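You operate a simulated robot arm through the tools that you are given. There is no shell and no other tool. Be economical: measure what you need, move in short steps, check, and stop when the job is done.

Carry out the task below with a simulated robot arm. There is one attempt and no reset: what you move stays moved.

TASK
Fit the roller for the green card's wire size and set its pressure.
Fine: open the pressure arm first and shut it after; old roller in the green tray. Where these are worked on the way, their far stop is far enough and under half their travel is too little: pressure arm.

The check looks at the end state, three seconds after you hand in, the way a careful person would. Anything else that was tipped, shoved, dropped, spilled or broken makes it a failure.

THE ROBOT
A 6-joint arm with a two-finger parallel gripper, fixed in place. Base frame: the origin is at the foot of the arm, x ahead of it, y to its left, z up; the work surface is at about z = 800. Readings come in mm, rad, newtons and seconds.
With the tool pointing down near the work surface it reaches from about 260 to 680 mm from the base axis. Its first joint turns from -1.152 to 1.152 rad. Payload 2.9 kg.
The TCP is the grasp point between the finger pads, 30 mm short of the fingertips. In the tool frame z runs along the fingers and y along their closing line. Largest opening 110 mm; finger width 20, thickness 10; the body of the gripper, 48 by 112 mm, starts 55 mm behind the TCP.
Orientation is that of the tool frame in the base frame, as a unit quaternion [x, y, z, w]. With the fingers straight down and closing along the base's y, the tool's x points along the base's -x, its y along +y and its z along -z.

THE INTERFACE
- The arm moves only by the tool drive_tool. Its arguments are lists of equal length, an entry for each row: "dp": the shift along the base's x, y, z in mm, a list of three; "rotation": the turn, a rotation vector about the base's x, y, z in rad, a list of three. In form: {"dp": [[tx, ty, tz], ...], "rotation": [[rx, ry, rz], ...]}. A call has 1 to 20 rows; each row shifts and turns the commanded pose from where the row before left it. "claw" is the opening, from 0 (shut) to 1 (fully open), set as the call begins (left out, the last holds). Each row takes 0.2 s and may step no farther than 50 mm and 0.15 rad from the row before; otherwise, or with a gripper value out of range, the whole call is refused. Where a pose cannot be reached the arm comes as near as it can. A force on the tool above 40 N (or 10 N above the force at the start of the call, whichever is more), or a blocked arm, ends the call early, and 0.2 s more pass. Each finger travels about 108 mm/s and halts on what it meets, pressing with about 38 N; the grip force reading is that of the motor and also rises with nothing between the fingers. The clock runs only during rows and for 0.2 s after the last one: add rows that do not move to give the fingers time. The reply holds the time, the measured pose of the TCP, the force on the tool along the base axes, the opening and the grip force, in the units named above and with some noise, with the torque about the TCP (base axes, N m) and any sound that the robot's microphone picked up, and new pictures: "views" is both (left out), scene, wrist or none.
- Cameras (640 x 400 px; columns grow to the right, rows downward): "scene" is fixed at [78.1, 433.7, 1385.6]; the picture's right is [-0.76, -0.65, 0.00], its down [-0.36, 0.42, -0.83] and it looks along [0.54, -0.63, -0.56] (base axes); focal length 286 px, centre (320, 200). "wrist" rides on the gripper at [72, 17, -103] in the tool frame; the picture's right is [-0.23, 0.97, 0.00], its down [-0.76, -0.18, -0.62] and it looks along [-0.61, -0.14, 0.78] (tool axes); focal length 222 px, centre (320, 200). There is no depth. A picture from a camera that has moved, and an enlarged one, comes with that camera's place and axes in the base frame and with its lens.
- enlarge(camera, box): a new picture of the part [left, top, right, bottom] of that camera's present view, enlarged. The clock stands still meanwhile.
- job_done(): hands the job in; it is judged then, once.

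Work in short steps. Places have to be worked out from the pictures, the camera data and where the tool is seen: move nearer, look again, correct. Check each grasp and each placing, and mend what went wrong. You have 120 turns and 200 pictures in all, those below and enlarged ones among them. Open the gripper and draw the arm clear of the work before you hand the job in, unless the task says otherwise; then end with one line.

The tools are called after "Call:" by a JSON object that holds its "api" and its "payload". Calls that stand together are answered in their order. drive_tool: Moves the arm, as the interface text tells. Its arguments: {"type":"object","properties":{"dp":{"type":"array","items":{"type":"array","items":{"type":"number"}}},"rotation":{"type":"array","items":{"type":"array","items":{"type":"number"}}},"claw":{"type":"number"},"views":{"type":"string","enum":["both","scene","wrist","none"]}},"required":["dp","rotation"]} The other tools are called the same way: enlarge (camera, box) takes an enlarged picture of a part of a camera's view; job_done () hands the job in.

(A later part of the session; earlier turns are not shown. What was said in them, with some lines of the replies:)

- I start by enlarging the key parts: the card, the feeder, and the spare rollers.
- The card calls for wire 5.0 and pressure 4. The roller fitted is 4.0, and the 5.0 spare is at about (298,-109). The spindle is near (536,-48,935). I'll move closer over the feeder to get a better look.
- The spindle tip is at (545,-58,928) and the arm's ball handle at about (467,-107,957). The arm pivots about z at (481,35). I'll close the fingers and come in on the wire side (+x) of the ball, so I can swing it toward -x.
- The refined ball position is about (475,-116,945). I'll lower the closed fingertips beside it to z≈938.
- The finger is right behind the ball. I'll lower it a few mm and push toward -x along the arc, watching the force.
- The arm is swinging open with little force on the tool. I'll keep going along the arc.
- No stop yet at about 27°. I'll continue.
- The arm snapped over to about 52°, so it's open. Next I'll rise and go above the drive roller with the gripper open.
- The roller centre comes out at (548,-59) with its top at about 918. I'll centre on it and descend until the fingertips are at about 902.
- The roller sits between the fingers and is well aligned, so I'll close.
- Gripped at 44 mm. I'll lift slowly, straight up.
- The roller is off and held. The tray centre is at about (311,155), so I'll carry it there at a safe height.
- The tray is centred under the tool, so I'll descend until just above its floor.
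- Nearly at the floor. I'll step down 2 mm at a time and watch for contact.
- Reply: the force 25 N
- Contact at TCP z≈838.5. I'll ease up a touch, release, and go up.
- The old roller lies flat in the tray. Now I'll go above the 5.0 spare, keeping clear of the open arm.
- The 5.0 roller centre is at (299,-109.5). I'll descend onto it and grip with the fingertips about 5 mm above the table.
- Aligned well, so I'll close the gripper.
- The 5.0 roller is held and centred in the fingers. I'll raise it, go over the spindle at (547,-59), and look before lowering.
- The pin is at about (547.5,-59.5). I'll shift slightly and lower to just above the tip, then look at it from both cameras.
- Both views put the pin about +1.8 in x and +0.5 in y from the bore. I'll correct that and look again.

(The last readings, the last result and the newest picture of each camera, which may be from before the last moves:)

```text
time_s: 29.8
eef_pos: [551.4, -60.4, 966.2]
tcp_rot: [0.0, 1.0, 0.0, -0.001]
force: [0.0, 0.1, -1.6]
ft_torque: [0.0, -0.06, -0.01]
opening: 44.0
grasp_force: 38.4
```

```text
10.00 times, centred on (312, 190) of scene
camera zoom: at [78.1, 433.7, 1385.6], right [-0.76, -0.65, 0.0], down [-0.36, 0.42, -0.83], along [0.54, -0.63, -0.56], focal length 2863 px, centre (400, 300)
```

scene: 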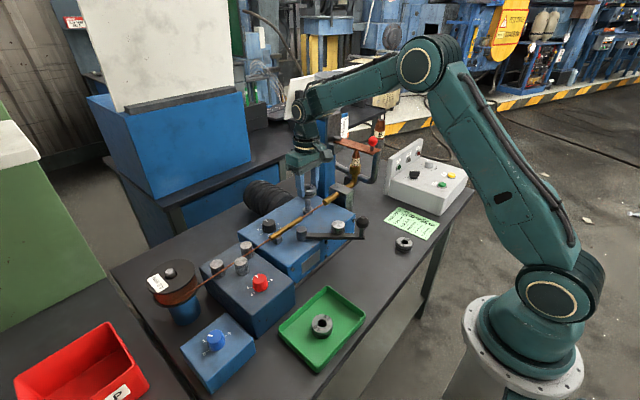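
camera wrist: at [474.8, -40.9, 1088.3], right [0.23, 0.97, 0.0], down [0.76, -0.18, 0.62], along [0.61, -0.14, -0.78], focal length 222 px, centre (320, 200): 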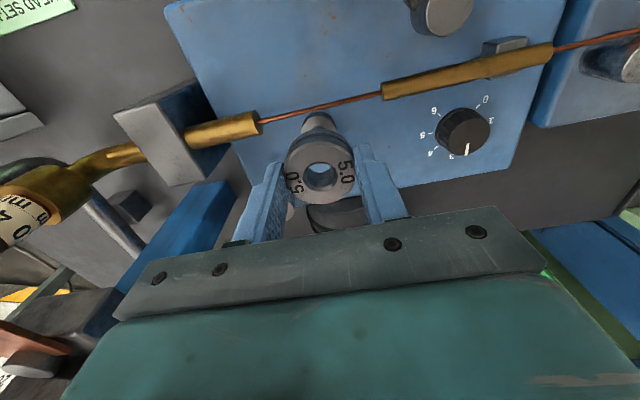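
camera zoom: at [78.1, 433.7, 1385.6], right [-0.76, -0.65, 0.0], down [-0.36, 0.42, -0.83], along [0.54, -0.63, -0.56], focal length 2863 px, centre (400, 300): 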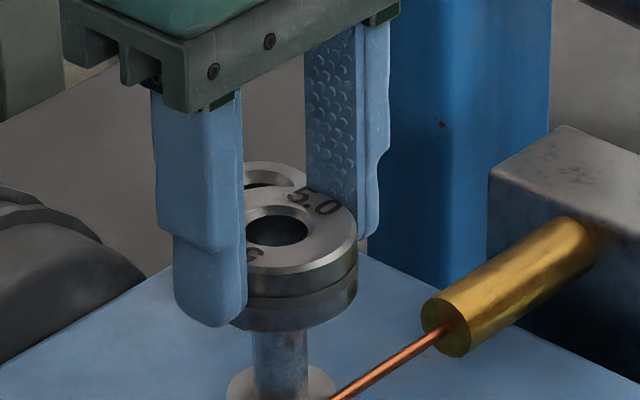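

Now aligned to within about 0.5 mm. I'll nudge +0.3 in y and lower slowly, watching the force.

Call:
{"api": "drive_tool", "payload": {"dp": [[0.2, 0.3, -3], [0, 0, -3], [0, 0, -3], [0, 0, -2], [0, 0, 0]], "rotation": [[0, 0, 0], [0, 0, 0], [0, 0, 0], [0, 0, 0], [0, 0, 0]], "views": "none"}}

Call:
{"api": "enlarge", "payload": {"camera": "wrist", "box": [290, 130, 350, 190]}}

Call:
{"api": "enlarge", "payload": {"camera": "scene", "box": [280, 170, 344, 210]}}

```text
time_s: 31.0
eef_pos: [548.9, -60.6, 955.9]
tcp_rot: [0.001, 1.0, 0.0, -0.001]
force: [0.9, 1.0, -2.1]
ft_torque: [0.01, 0.03, 0.03]
opening: 44.0
grasp_force: 37.7
```

```text
6.67 times, centred on (320, 160) of wrist
camera zoom: at [477.5, -43.8, 1058.8], right [0.23, 0.97, 0.0], down [0.76, -0.18, 0.62], along [0.61, -0.14, -0.78], focal length 1481 px, centre (320, 467)
```

zoom: 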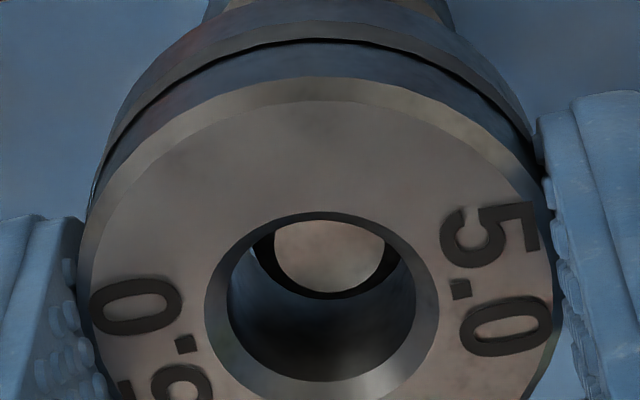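

```text
10.00 times, centred on (312, 190) of scene
camera zoom: at [78.1, 433.7, 1385.6], right [-0.76, -0.65, 0.0], down [-0.36, 0.42, -0.83], along [0.54, -0.63, -0.56], focal length 2863 px, centre (400, 300)
```

zoom: 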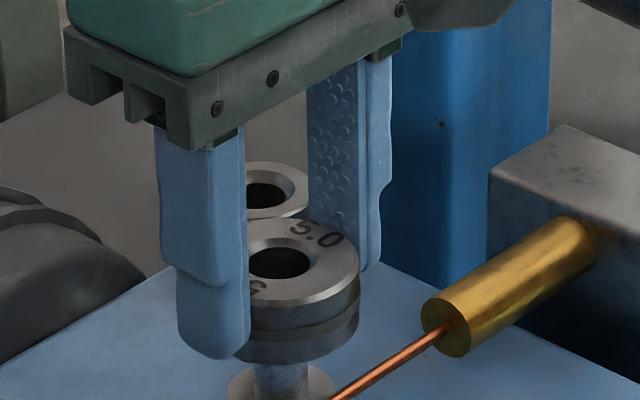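

The pin tip is inside the bore, sitting slightly toward +y. I'll shift +0.6 in y and continue down.

Call:
{"api": "drive_tool", "payload": {"dp": [[0, 0.6, 0], [0, 0, -3], [0, 0, -3], [0, 0, -3], [0, 0, -3], [0, 0, 0]], "rotation": [[0, 0, 0], [0, 0, 0], [0, 0, 0], [0, 0, 0], [0, 0, 0], [0, 0, 0]], "views": "none"}}

Call:
{"api": "enlarge", "payload": {"camera": "wrist", "box": [290, 130, 350, 190]}}

```text
time_s: 32.4
eef_pos: [550.3, -60.8, 945.2]
tcp_rot: [0.0, 1.0, 0.0, 0.0]
force: [-0.2, 1.4, -1.7]
ft_torque: [0.03, -0.02, -0.02]
opening: 43.7
grasp_force: 37.8
```

```text
6.67 times, centred on (320, 160) of wrist
camera zoom: at [477.9, -43.8, 1047.0], right [0.23, 0.97, 0.0], down [0.76, -0.18, 0.62], along [0.61, -0.14, -0.78], focal length 1481 px, centre (320, 467)
```

zoom: 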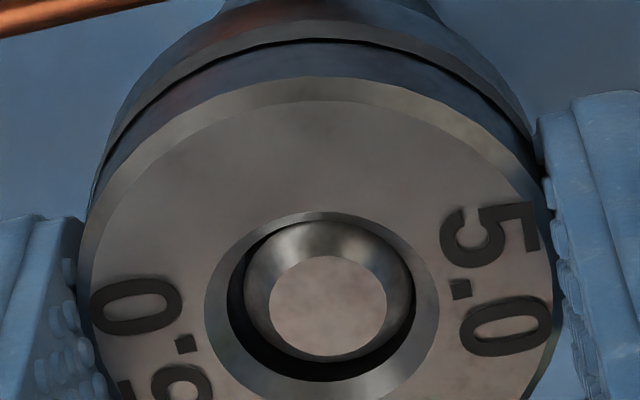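

The pin is well inside the bore. I'll nudge +0.5 in y and lower until it seats, around TCP 932.

Call:
{"api": "drive_tool", "payload": {"dp": [[0, 0.5, -3], [0, 0, -3], [0, 0, -3], [0, 0, -2], [0, 0, -1], [0, 0, 0]], "rotation": [[0, 0, 0], [0, 0, 0], [0, 0, 0], [0, 0, 0], [0, 0, 0], [0, 0, 0]], "views": "none"}}

Call:
{"api": "enlarge", "payload": {"camera": "scene", "box": [280, 170, 344, 210]}}

```text
time_s: 33.8
eef_pos: [549.4, -60.7, 933.5]
tcp_rot: [0.0, 1.0, 0.0, 0.0]
force: [0.1, -0.1, -1.7]
ft_torque: [0.01, -0.01, 0.01]
opening: 44.3
grasp_force: 38.1
```

```text
10.00 times, centred on (312, 190) of scene
camera zoom: at [78.1, 433.7, 1385.6], right [-0.76, -0.65, 0.0], down [-0.36, 0.42, -0.83], along [0.54, -0.63, -0.56], focal length 2863 px, centre (400, 300)
```

zoom: 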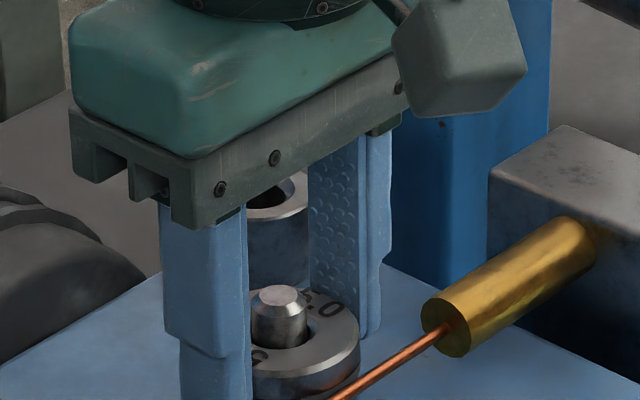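

Not seated yet, so I'll go on in 1 mm steps until contact.

Call:
{"api": "drive_tool", "payload": {"dp": [[0, 0, -1], [0, 0, -1], [0, 0, -1], [0, 0, 0]], "rotation": [[0, 0, 0], [0, 0, 0], [0, 0, 0], [0, 0, 0]], "views": "none"}}

```text
time_s: 34.8
eef_pos: [551.2, -62.2, 931.7]
tcp_rot: [0.001, 1.0, 0.0, 0.002]
force: [-4.3, -5.4, 24.3]
ft_torque: [-0.02, 0.16, -0.01]
opening: 44.4
grasp_force: 37.4
```

Seated at about 931, the same height as the old roller. I'll relieve the force, open just a little, and lift off.

Call:
{"api": "drive_tool", "payload": {"dp": [[0, 0, 0.8], [0, 0, 0], [0, 0, 0], [0, 0, 15], [0, 0, 25], [0, 0, 30], [0, 0, 0]], "rotation": [[0, 0, 0], [0, 0, 0], [0, 0, 0], [0, 0, 0], [0, 0, 0], [0, 0, 0], [0, 0, 0]], "claw": 0.65, "views": "wrist"}}

Call:
{"api": "enlarge", "payload": {"camera": "scene", "box": [280, 170, 344, 210]}}

Call:
{"api": "enlarge", "payload": {"camera": "wrist", "box": [260, 70, 520, 200]}}

```text
time_s: 36.4
eef_pos: [550.1, -61.9, 1001.6]
tcp_rot: [0.0, 1.0, 0.0, 0.0]
force: [-0.5, -0.2, -0.2]
ft_torque: [0.03, 0.01, -0.01]
opening: 71.3
grasp_force: 0.1
camera wrist: at [477.7, -45.0, 1103.2], right [0.23, 0.97, 0.0], down [0.76, -0.18, 0.62], along [0.61, -0.14, -0.78], focal length 222 px, centre (320, 200)
```

wrist: 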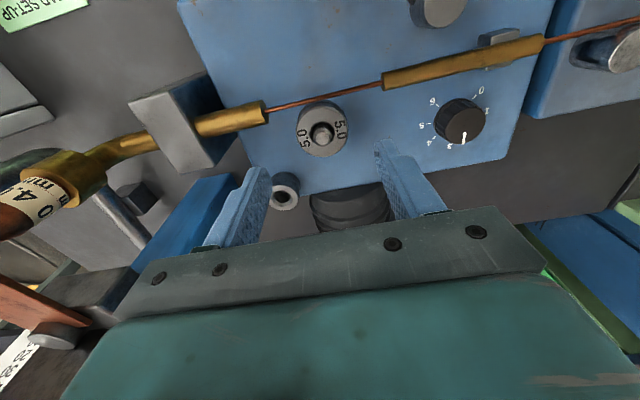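

```text
10.00 times, centred on (312, 190) of scene
camera zoom: at [78.1, 433.7, 1385.6], right [-0.76, -0.65, 0.0], down [-0.36, 0.42, -0.83], along [0.54, -0.63, -0.56], focal length 2863 px, centre (400, 300)
```

zoom: 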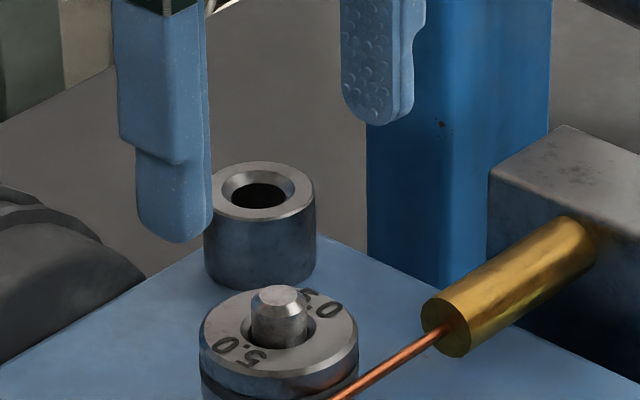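

```text
2.46 times, centred on (390, 135) of wrist
camera zoom: at [477.7, -45.0, 1103.2], right [0.23, 0.97, 0.0], down [0.76, -0.18, 0.62], along [0.61, -0.14, -0.78], focal length 547 px, centre (148, 360)
```

zoom: 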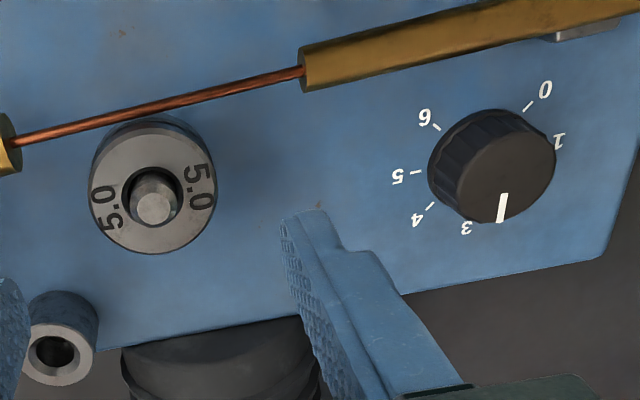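

The 5.0 roller is seated flat. The knob is at about (576,63) with its top near 909. I'll hover over it with narrower fingers, pre-turned +0.39 rad so the -45° turn is symmetric.

Call:
{"api": "drive_tool", "payload": {"dp": [[5, 25, 0], [5, 25, 0], [5, 25, 0], [5, 25, 0], [6, 25, 0], [0, 0, -15], [0, 0, 0]], "rotation": [[0, 0, 0.13], [0, 0, 0.13], [0, 0, 0.13], [0, 0, 0], [0, 0, 0], [0, 0, 0], [0, 0, 0]], "claw": 0.52}}

Call:
{"api": "enlarge", "payload": {"camera": "wrist", "box": [240, 80, 400, 200]}}

Call:
{"api": "enlarge", "payload": {"camera": "scene", "box": [220, 170, 316, 230]}}

```text
time_s: 38.0
eef_pos: [576.7, 65.9, 985.3]
tcp_rot: [-0.195, 0.981, 0.0, 0.0]
force: [-0.3, 0.3, 0.2]
ft_torque: [0.0, 0.01, -0.01]
opening: 57.3
grasp_force: 0.0
camera wrist: at [503.4, 54.2, 1086.7], right [-0.16, 0.99, 0.0], down [0.77, 0.13, 0.62], along [0.62, 0.1, -0.78], focal length 222 px, centre (320, 200)
```

scene: 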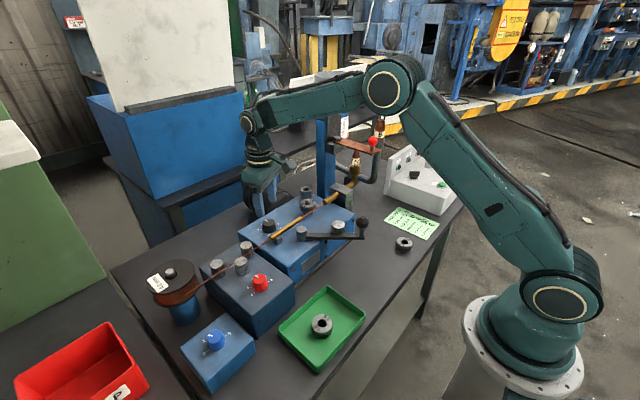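
wrist: 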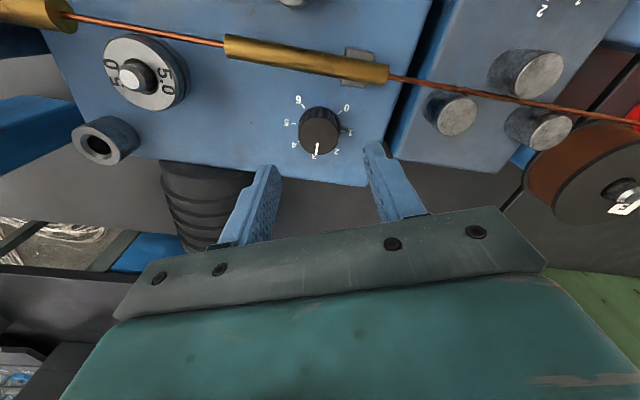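

```text
3.33 times, centred on (320, 140) of wrist
camera zoom: at [503.4, 54.2, 1086.7], right [-0.16, 0.99, 0.0], down [0.77, 0.13, 0.62], along [0.62, 0.1, -0.78], focal length 740 px, centre (320, 400)
```

zoom: 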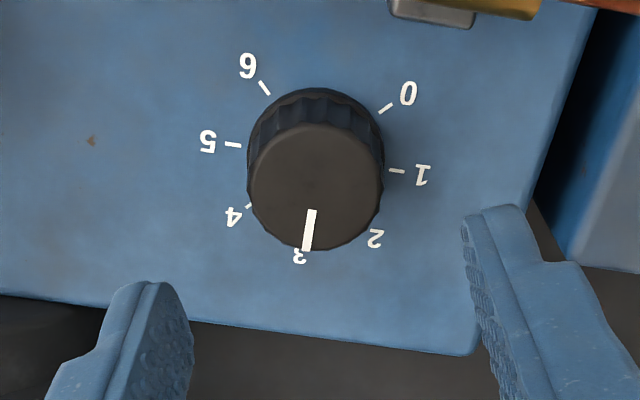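

```text
6.67 times, centred on (268, 200) of scene
camera zoom: at [78.1, 433.7, 1385.6], right [-0.76, -0.65, 0.0], down [-0.36, 0.42, -0.83], along [0.54, -0.63, -0.56], focal length 1909 px, centre (667, 200)
```

zoom: 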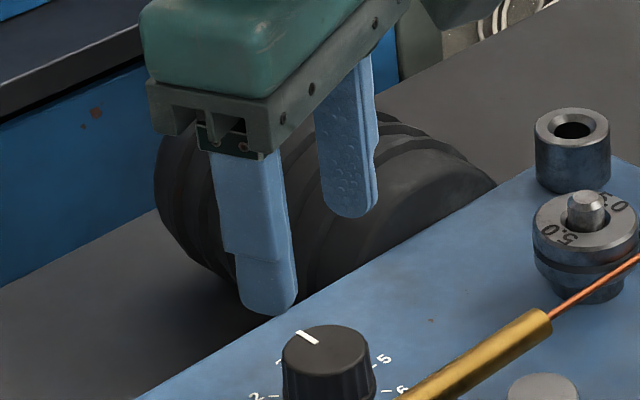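

The pointer is at 3 and the ticks are 45° apart, so 4 is 45° clockwise seen from above (-z). I'll centre on the knob and descend around it.

Call:
{"api": "drive_tool", "payload": {"dp": [[0.7, -1, -20], [0, 0, -20], [0, 0, -15], [0, 0, -8], [0, 0, 0]], "rotation": [[0, 0, 0], [0, 0, 0], [0, 0, 0], [0, 0, 0], [0, 0, 0]], "views": "none"}}

Call:
{"api": "enlarge", "payload": {"camera": "wrist", "box": [240, 100, 400, 220]}}

Call:
{"api": "enlarge", "payload": {"camera": "scene", "box": [220, 190, 316, 250]}}

```text
time_s: 39.2
eef_pos: [576.9, 64.6, 921.8]
tcp_rot: [-0.194, 0.981, 0.0, 0.0]
force: [-0.2, -0.4, -0.1]
ft_torque: [-0.01, 0.02, -0.01]
opening: 57.2
grasp_force: 0.1
```

```text
3.33 times, centred on (320, 160) of wrist
camera zoom: at [503.6, 52.5, 1024.4], right [-0.16, 0.99, 0.0], down [0.77, 0.13, 0.62], along [0.62, 0.1, -0.78], focal length 740 px, centre (320, 333)
```

zoom: 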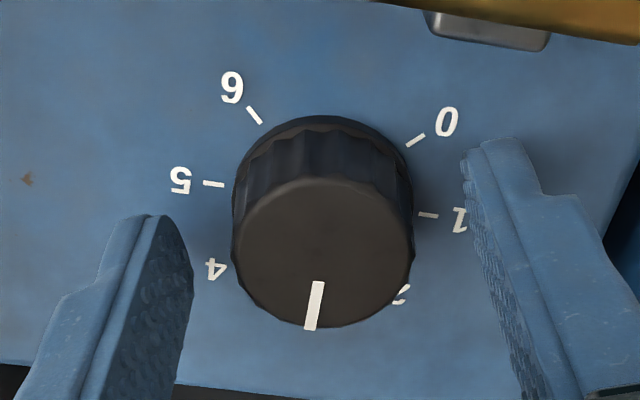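

```text
6.67 times, centred on (268, 220) of scene
camera zoom: at [78.1, 433.7, 1385.6], right [-0.76, -0.65, 0.0], down [-0.36, 0.42, -0.83], along [0.54, -0.63, -0.56], focal length 1909 px, centre (667, 67)
```

zoom: 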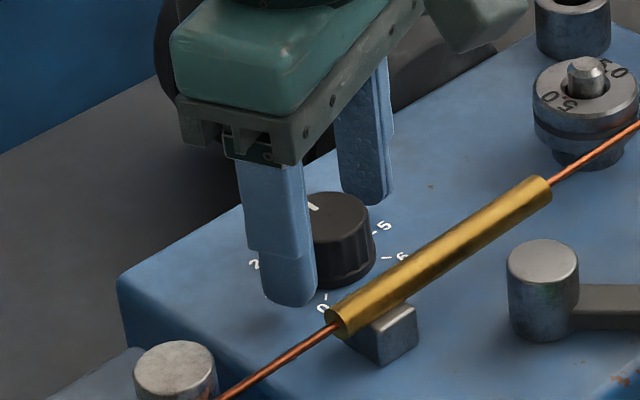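

The knob is centred, so I'll close on it.

Call:
{"api": "drive_tool", "payload": {"dp": [[0, 0, 0], [0, 0, 0], [0, 0, 0], [0, 0, 0]], "rotation": [[0, 0, 0], [0, 0, 0], [0, 0, 0], [0, 0, 0]], "claw": 0.1, "views": "none"}}

Call:
{"api": "enlarge", "payload": {"camera": "wrist", "box": [240, 100, 400, 220]}}

```text
time_s: 40.2
eef_pos: [577.0, 64.6, 923.2]
tcp_rot: [-0.194, 0.981, 0.0, 0.0]
force: [-1.0, 2.1, -2.0]
ft_torque: [0.12, -0.05, -0.01]
opening: 36.7
grasp_force: 45.3
```

```text
3.33 times, centred on (320, 160) of wrist
camera zoom: at [503.6, 52.6, 1024.5], right [-0.16, 0.99, 0.0], down [0.77, 0.13, 0.62], along [0.61, 0.1, -0.78], focal length 740 px, centre (320, 333)
```

zoom: 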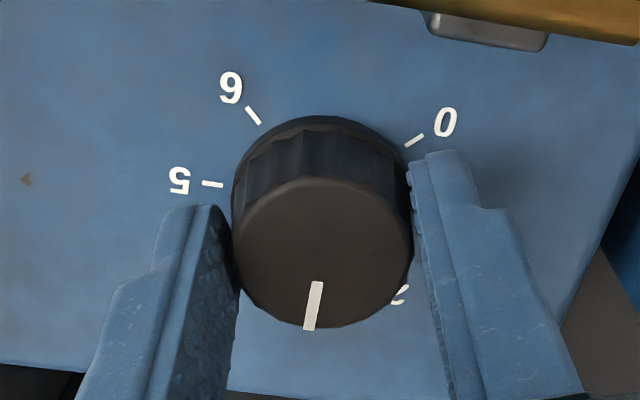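

Firm grip on the knob. I'll turn it -0.785 rad.

Call:
{"api": "drive_tool", "payload": {"dp": [[0, 0, 0], [0, 0, 0], [0, 0, 0], [0, 0, 0], [0, 0, 0], [0, 0, 0], [0, 0, 0], [0, 0, 0], [0, 0, 0], [0, 0, 0]], "rotation": [[0, 0, -0.1], [0, 0, -0.1], [0, 0, -0.1], [0, 0, -0.1], [0, 0, -0.1], [0, 0, -0.1], [0, 0, -0.1], [0, 0, -0.085], [0, 0, 0], [0, 0, 0]], "views": "none"}}

Call:
{"api": "enlarge", "payload": {"camera": "wrist", "box": [240, 100, 400, 220]}}

```text
time_s: 42.4
eef_pos: [576.9, 66.3, 921.2]
tcp_rot: [0.195, 0.981, 0.0, -0.001]
force: [-11.0, 19.4, -0.3]
ft_torque: [0.57, 0.44, 0.02]
opening: 36.3
grasp_force: 44.4
```

```text
3.33 times, centred on (320, 160) of wrist
camera zoom: at [516.7, 108.8, 1024.6], right [0.58, 0.81, 0.0], down [0.64, -0.46, 0.62], along [0.51, -0.36, -0.78], focal length 740 px, centre (320, 333)
```

zoom: 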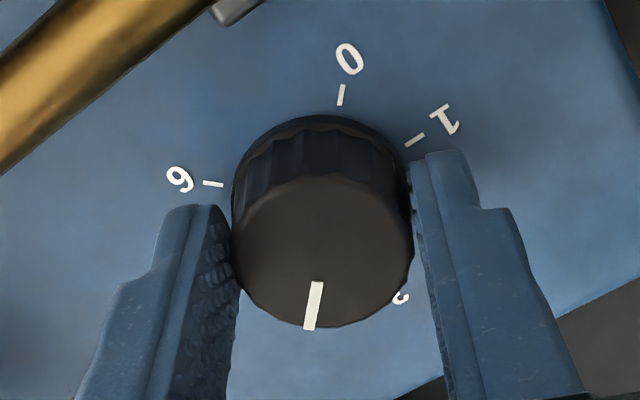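

The dial marks moved exactly one step against the knob. I'll release, rise, and verify.

Call:
{"api": "drive_tool", "payload": {"dp": [[0, 0, 0], [0, 0, 0], [0, 0, 15], [0, 0, 25], [0, 0, 30], [0, 0, 0]], "rotation": [[0, 0, 0], [0, 0, 0], [0, 0, 0], [0, 0, 0], [0, 0, 0], [0, 0, 0]], "claw": 0.52, "views": "none"}}

Call:
{"api": "enlarge", "payload": {"camera": "wrist", "box": [240, 60, 400, 180]}}

```text
time_s: 43.8
eef_pos: [576.2, 64.9, 993.0]
tcp_rot: [0.196, 0.981, -0.001, 0.0]
force: [-0.8, -1.1, -0.4]
ft_torque: [-0.03, -0.02, 0.01]
opening: 57.4
grasp_force: 0.1
```

```text
3.33 times, centred on (320, 120) of wrist
camera zoom: at [516.2, 107.9, 1094.3], right [0.58, 0.81, 0.0], down [0.63, -0.46, 0.62], along [0.51, -0.36, -0.78], focal length 740 px, centre (320, 467)
```

zoom: 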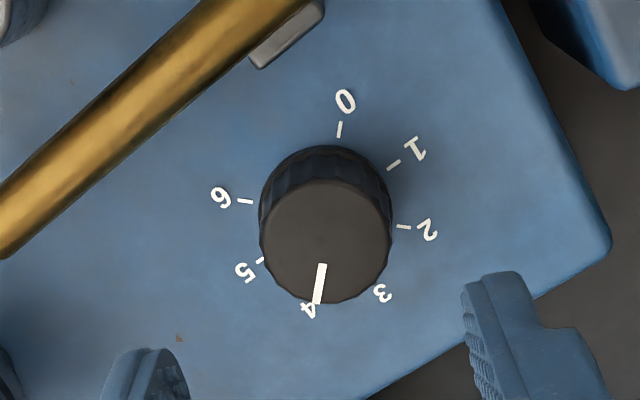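

The pointer is at 4. Next I'll shut the arm: raise, rotate back, close the fingers, and move to the far side of the ball near (363,-57).

Call:
{"api": "drive_tool", "payload": {"dp": [[0, 0, 30], [-38, -15, 10], [-38, -15, 0], [-38, -15, 0], [-38, -15, 0], [-38, -15, 0], [-38, -16, 0], [0, 0, 0]], "rotation": [[0, 0, 0], [0, 0, 0.13], [0, 0, 0.13], [0, 0, 0.13], [0, 0, 0], [0, 0, 0], [0, 0, 0], [0, 0, 0]], "claw": 0}}

Call:
{"api": "enlarge", "payload": {"camera": "scene", "box": [290, 180, 402, 250]}}

```text
time_s: 45.6
eef_pos: [350.3, -27.4, 1029.2]
tcp_rot: [0.001, 1.0, -0.001, 0.0]
force: [-0.8, 0.3, -0.4]
ft_torque: [0.0, 0.02, 0.02]
opening: 0.0
grasp_force: 37.4
camera wrist: at [277.4, -9.7, 1131.3], right [0.23, 0.97, 0.0], down [0.76, -0.18, 0.62], along [0.61, -0.14, -0.78], focal length 222 px, centre (320, 200)
```

scene: 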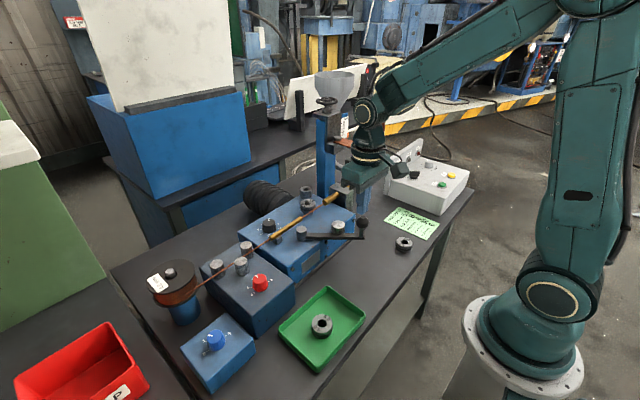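
wrist: 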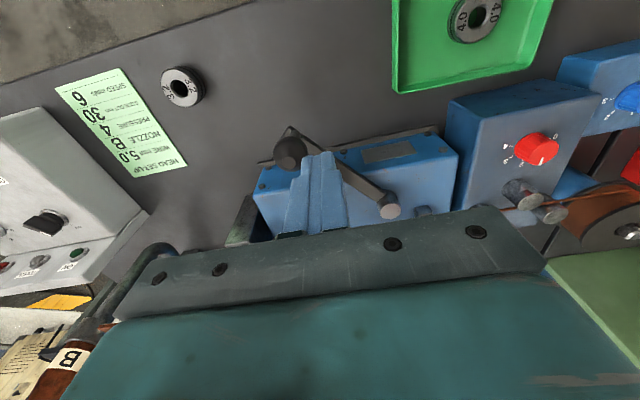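

```text
5.71 times, centred on (346, 215) of scene
camera zoom: at [78.1, 433.7, 1385.6], right [-0.76, -0.65, 0.0], down [-0.36, 0.42, -0.83], along [0.54, -0.63, -0.56], focal length 1636 px, centre (171, 114)
```

zoom: 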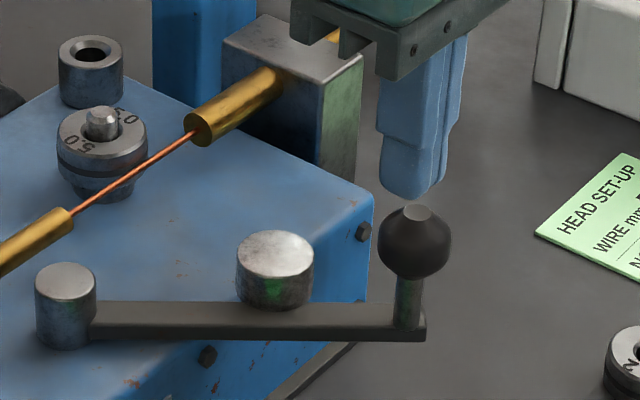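

The ball is at (362,-57). I'll move behind it at (340,-30) and lower beside it.

Call:
{"api": "drive_tool", "payload": {"dp": [[-10, -2, 0], [0, 0, -25], [0, 0, -25], [0, 0, -14], [0, 0, 0]], "rotation": [[0, 0, 0], [0, 0, 0], [0, 0, 0], [0, 0, 0], [0, 0, 0]], "views": "wrist"}}

```text
time_s: 46.8
eef_pos: [339.0, -29.5, 967.9]
tcp_rot: [0.002, 1.0, 0.0, 0.0]
force: [0.3, 0.4, -0.5]
ft_torque: [0.03, -0.01, -0.01]
opening: 0.0
grasp_force: 37.2
camera wrist: at [266.7, -12.0, 1070.2], right [0.23, 0.97, 0.0], down [0.76, -0.18, 0.62], along [0.61, -0.14, -0.78], focal length 222 px, centre (320, 200)
```

wrist: 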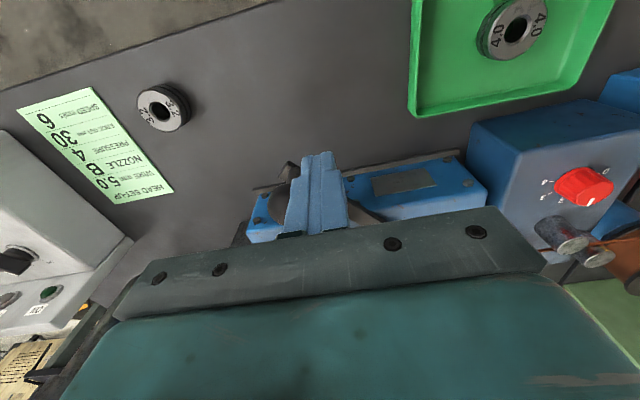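

The finger is in place behind the ball. I'll push along the closing arc.

Call:
{"api": "drive_tool", "payload": {"dp": [[9, -12, -1], [9, -12, 0], [9, -10, 0], [9, -10, 0], [10, -8, 0], [10, -8, 0], [0, 0, 0]], "rotation": [[0, 0, 0], [0, 0, 0], [0, 0, 0], [0, 0, 0], [0, 0, 0], [0, 0, 0], [0, 0, 0]], "views": "wrist"}}

Call:
{"api": "enlarge", "payload": {"camera": "scene", "box": [290, 160, 402, 230]}}

```text
time_s: 48.4
eef_pos: [394.5, -90.0, 967.0]
tcp_rot: [0.002, 1.0, 0.0, -0.001]
force: [-0.9, 0.5, 0.1]
ft_torque: [-0.03, 0.03, -0.01]
opening: 0.0
grasp_force: 37.7
camera wrist: at [322.3, -72.1, 1069.5], right [0.23, 0.97, 0.0], down [0.76, -0.18, 0.62], along [0.61, -0.14, -0.78], focal length 222 px, centre (320, 200)
```

wrist: 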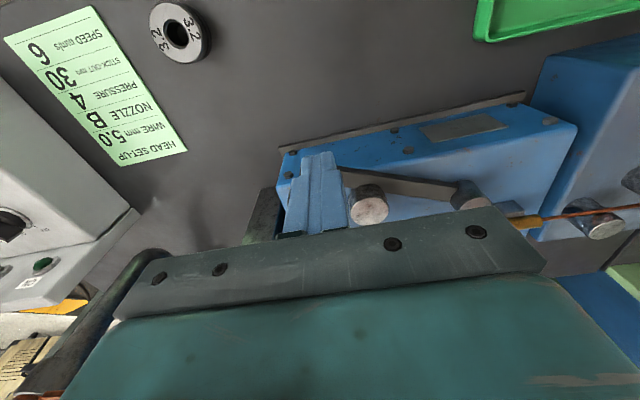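

```text
5.71 times, centred on (346, 195) of scene
camera zoom: at [78.1, 433.7, 1385.6], right [-0.76, -0.65, 0.0], down [-0.36, 0.42, -0.83], along [0.54, -0.63, -0.56], focal length 1636 px, centre (171, 229)
```

zoom: 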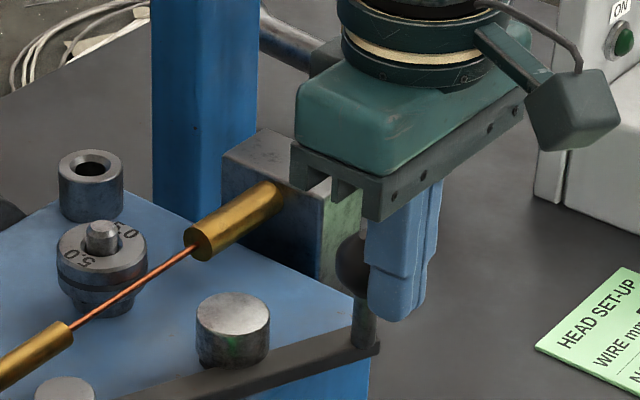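

The arm is moving with the finger. I'll continue toward the shut stop.

Call:
{"api": "drive_tool", "payload": {"dp": [[11, -6, 0], [11, -6, 0], [10, -4, 0], [10, -3, 0], [5, -1, 0], [0, 0, 0]], "rotation": [[0, 0, 0], [0, 0, 0], [0, 0, 0], [0, 0, 0], [0, 0, 0], [0, 0, 0]], "views": "wrist"}}

Call:
{"api": "enlarge", "payload": {"camera": "scene", "box": [280, 160, 392, 230]}}

```text
time_s: 49.8
eef_pos: [442.7, -110.4, 967.0]
tcp_rot: [0.003, 1.0, 0.0, 0.001]
force: [-0.2, -0.5, 0.3]
ft_torque: [0.01, 0.01, 0.0]
opening: 0.1
grasp_force: 37.2
camera wrist: at [370.4, -91.9, 1069.3], right [0.23, 0.97, 0.0], down [0.76, -0.18, 0.62], along [0.61, -0.14, -0.78], focal length 222 px, centre (320, 200)
```

wrist: 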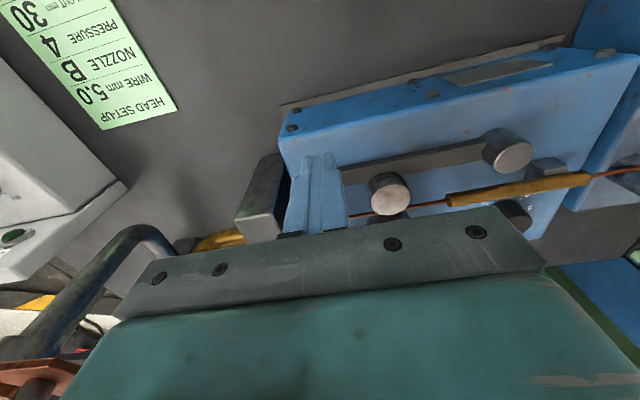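

```text
5.71 times, centred on (336, 195) of scene
camera zoom: at [78.1, 433.7, 1385.6], right [-0.76, -0.65, 0.0], down [-0.36, 0.42, -0.83], along [0.54, -0.63, -0.56], focal length 1636 px, centre (229, 229)
```

zoom: 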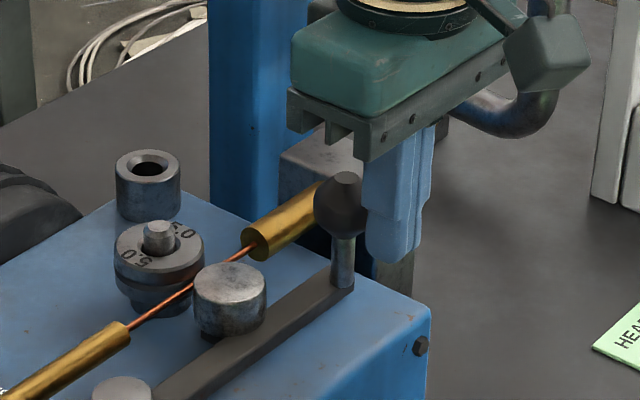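

Nearly shut. I'll keep pushing gently until the stop shows up as force.

Call:
{"api": "drive_tool", "payload": {"dp": [[3, 0, 0], [3, 0, 0], [3, 0, 0], [2, 0, 0], [2, 0, 0], [0, 0, 0]], "rotation": [[0, 0, 0], [0, 0, 0], [0, 0, 0], [0, 0, 0], [0, 0, 0], [0, 0, 0]], "views": "none"}}

Call:
{"api": "enlarge", "payload": {"camera": "scene", "box": [280, 160, 392, 230]}}

```text
time_s: 51.2
eef_pos: [454.4, -109.1, 968.3]
tcp_rot: [0.002, 1.0, -0.001, -0.002]
force: [-17.5, 0.9, 10.7]
ft_torque: [-0.04, 0.33, -0.13]
opening: 0.1
grasp_force: 37.3
```

```text
5.71 times, centred on (336, 195) of scene
camera zoom: at [77.5, 433.7, 1385.7], right [-0.76, -0.65, 0.0], down [-0.36, 0.42, -0.83], along [0.54, -0.63, -0.56], focal length 1636 px, centre (229, 229)
```

zoom: 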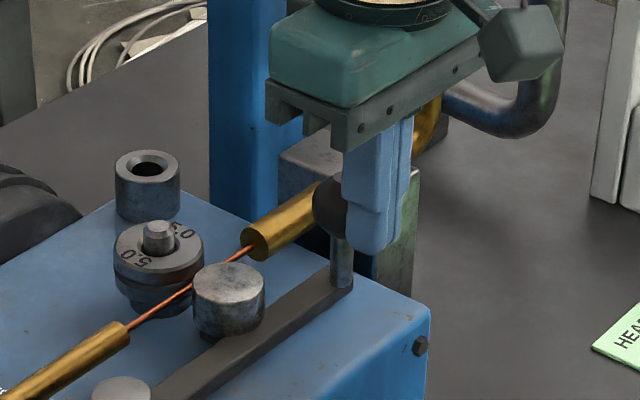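

The arm is on its shut stop, with 17 N of resistance and no further motion. I'll back off, rise clear, open the gripper, and check everything.

Call:
{"api": "drive_tool", "payload": {"dp": [[-10, 0, 0], [-15, 0, 0], [-10, 0, 40], [-10, 20, 45], [-10, 30, 40], [-10, 40, 30], [0, 30, 20], [0, 0, 0]], "rotation": [[0, 0, 0], [0, 0, 0], [0, 0, 0], [0, 0, 0], [0, 0, 0], [0, 0, 0], [0, 0, 0], [0, 0, 0]], "claw": 0}}

Call:
{"api": "drive_tool", "payload": {"dp": [[0, 0, 0], [0, 0, 0], [0, 0, 0], [0, 0, 0], [0, 0, 0], [0, 0, 0]], "rotation": [[0, 0, 0], [0, 0, 0], [0, 0, 0], [0, 0, 0], [0, 0, 0], [0, 0, 0]], "claw": 0.8, "views": "none"}}

Call:
{"api": "enlarge", "payload": {"camera": "wrist", "box": [200, 90, 440, 240]}}

Call:
{"api": "enlarge", "payload": {"camera": "scene", "box": [240, 160, 384, 250]}}

```text
refused: row 4 steps farther than a row can; nothing moved
```

```text
time_s: 52.6
eef_pos: [455.3, -108.2, 968.1]
tcp_rot: [0.002, 1.0, 0.0, -0.001]
force: [-0.2, 0.3, 0.5]
ft_torque: [0.0, 0.0, -0.01]
opening: 88.2
grasp_force: 0.0
```

```text
2.67 times, centred on (320, 165) of wrist
camera zoom: at [383.3, -91.6, 1069.5], right [0.23, 0.97, 0.0], down [0.76, -0.18, 0.62], along [0.61, -0.14, -0.78], focal length 592 px, centre (320, 293)
```

zoom: 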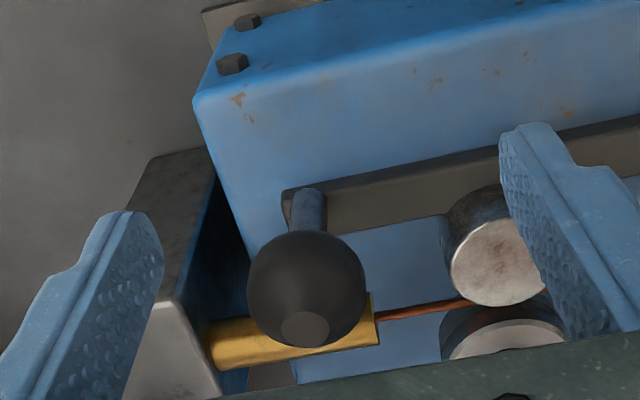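

```text
4.44 times, centred on (312, 205) of scene
camera zoom: at [78.1, 433.7, 1385.6], right [-0.76, -0.65, 0.0], down [-0.36, 0.42, -0.83], along [0.54, -0.63, -0.56], focal length 1272 px, centre (356, 178)
```

zoom: 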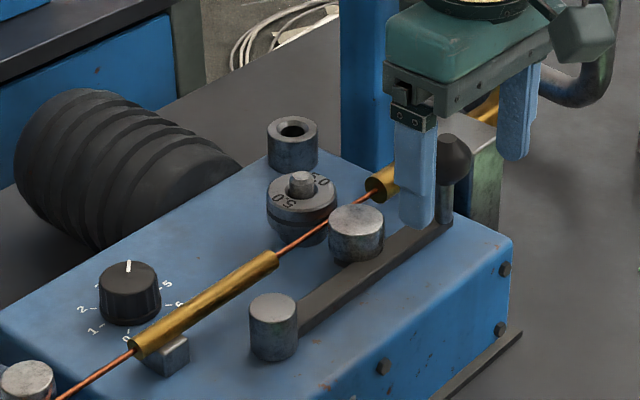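

The retreat was refused because a step was too long, so the gripper opened in place. Nothing was touched, and the fingers straddle the ball with clearance. I'll go straight up, then back.

Call:
{"api": "drive_tool", "payload": {"dp": [[0, 0, 20], [0, 0, 40], [0, 0, 40], [-25, 20, 30], [-25, 25, 30], [-25, 25, 20], [-20, 20, 0], [0, 0, 0]], "rotation": [[0, 0, 0], [0, 0, 0], [0, 0, 0], [0, 0, 0], [0, 0, 0], [0, 0, 0], [0, 0, 0], [0, 0, 0]]}}

Call:
{"api": "enlarge", "payload": {"camera": "wrist", "box": [200, 80, 440, 230]}}

Call:
{"api": "enlarge", "payload": {"camera": "scene", "box": [230, 170, 374, 260]}}

```text
time_s: 54.4
eef_pos: [359.2, -17.1, 1148.4]
tcp_rot: [0.003, 1.0, 0.0, 0.0]
force: [0.3, 1.2, 0.6]
ft_torque: [0.0, 0.03, -0.01]
opening: 87.9
grasp_force: 0.0
camera wrist: at [286.9, 0.0, 1250.3], right [0.23, 0.97, 0.0], down [0.76, -0.18, 0.62], along [0.61, -0.14, -0.78], focal length 222 px, centre (320, 200)
```

scene: 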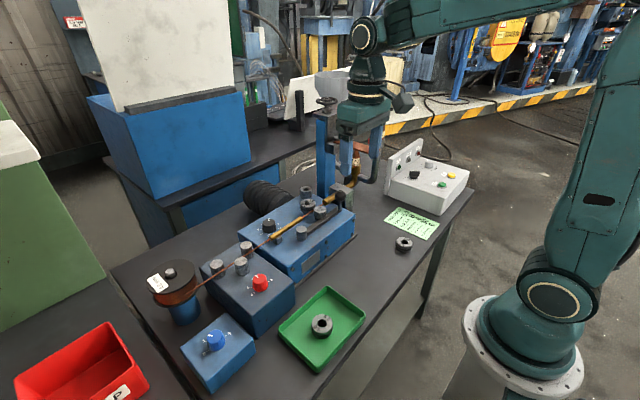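
wrist: 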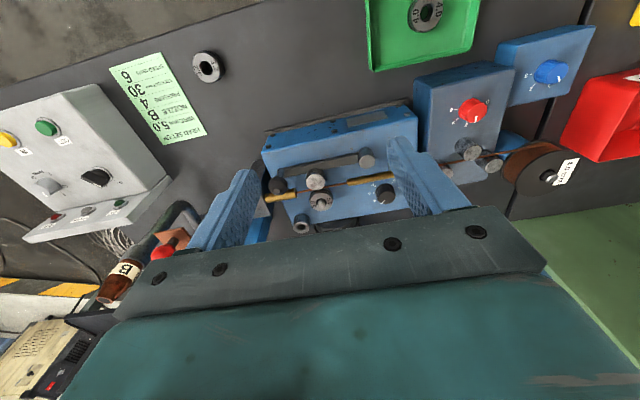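

```text
2.67 times, centred on (320, 155) of wrist
camera zoom: at [286.9, 0.0, 1250.3], right [0.23, 0.97, 0.0], down [0.76, -0.18, 0.62], along [0.61, -0.14, -0.78], focal length 592 px, centre (320, 320)
```

zoom: 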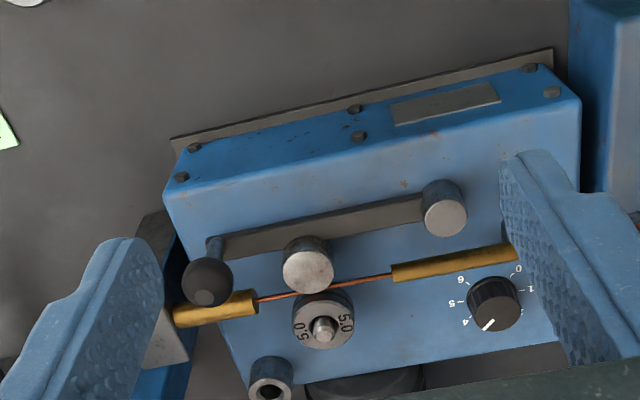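

```text
4.44 times, centred on (302, 215) of scene
camera zoom: at [78.1, 433.7, 1385.6], right [-0.76, -0.65, 0.0], down [-0.36, 0.42, -0.83], along [0.54, -0.63, -0.56], focal length 1272 px, centre (400, 133)
```

zoom: 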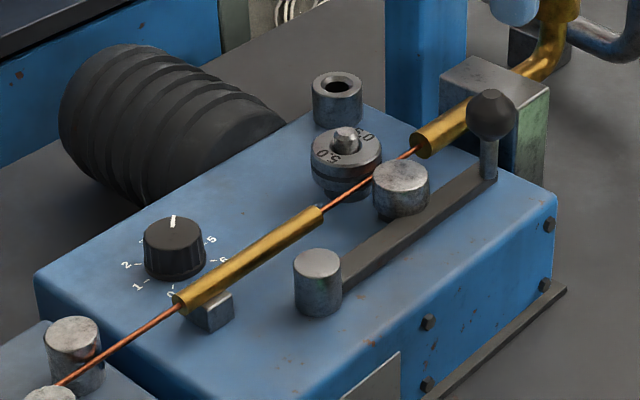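

The 5.0 roller is seated, the pressure is at 4, the arm is shut, the old roller is in the green tray and the gripper is open and clear. I'm handing in.

Call:
{"api": "job_done", "payload": {}}

```text
The job is handed in.
```

I fitted the 5.0 roller for the green card's wire size and set the pressure knob to 4. The pressure arm was opened first and shut to its stop afterwards, and the old 4.0 roller is in the green tray.
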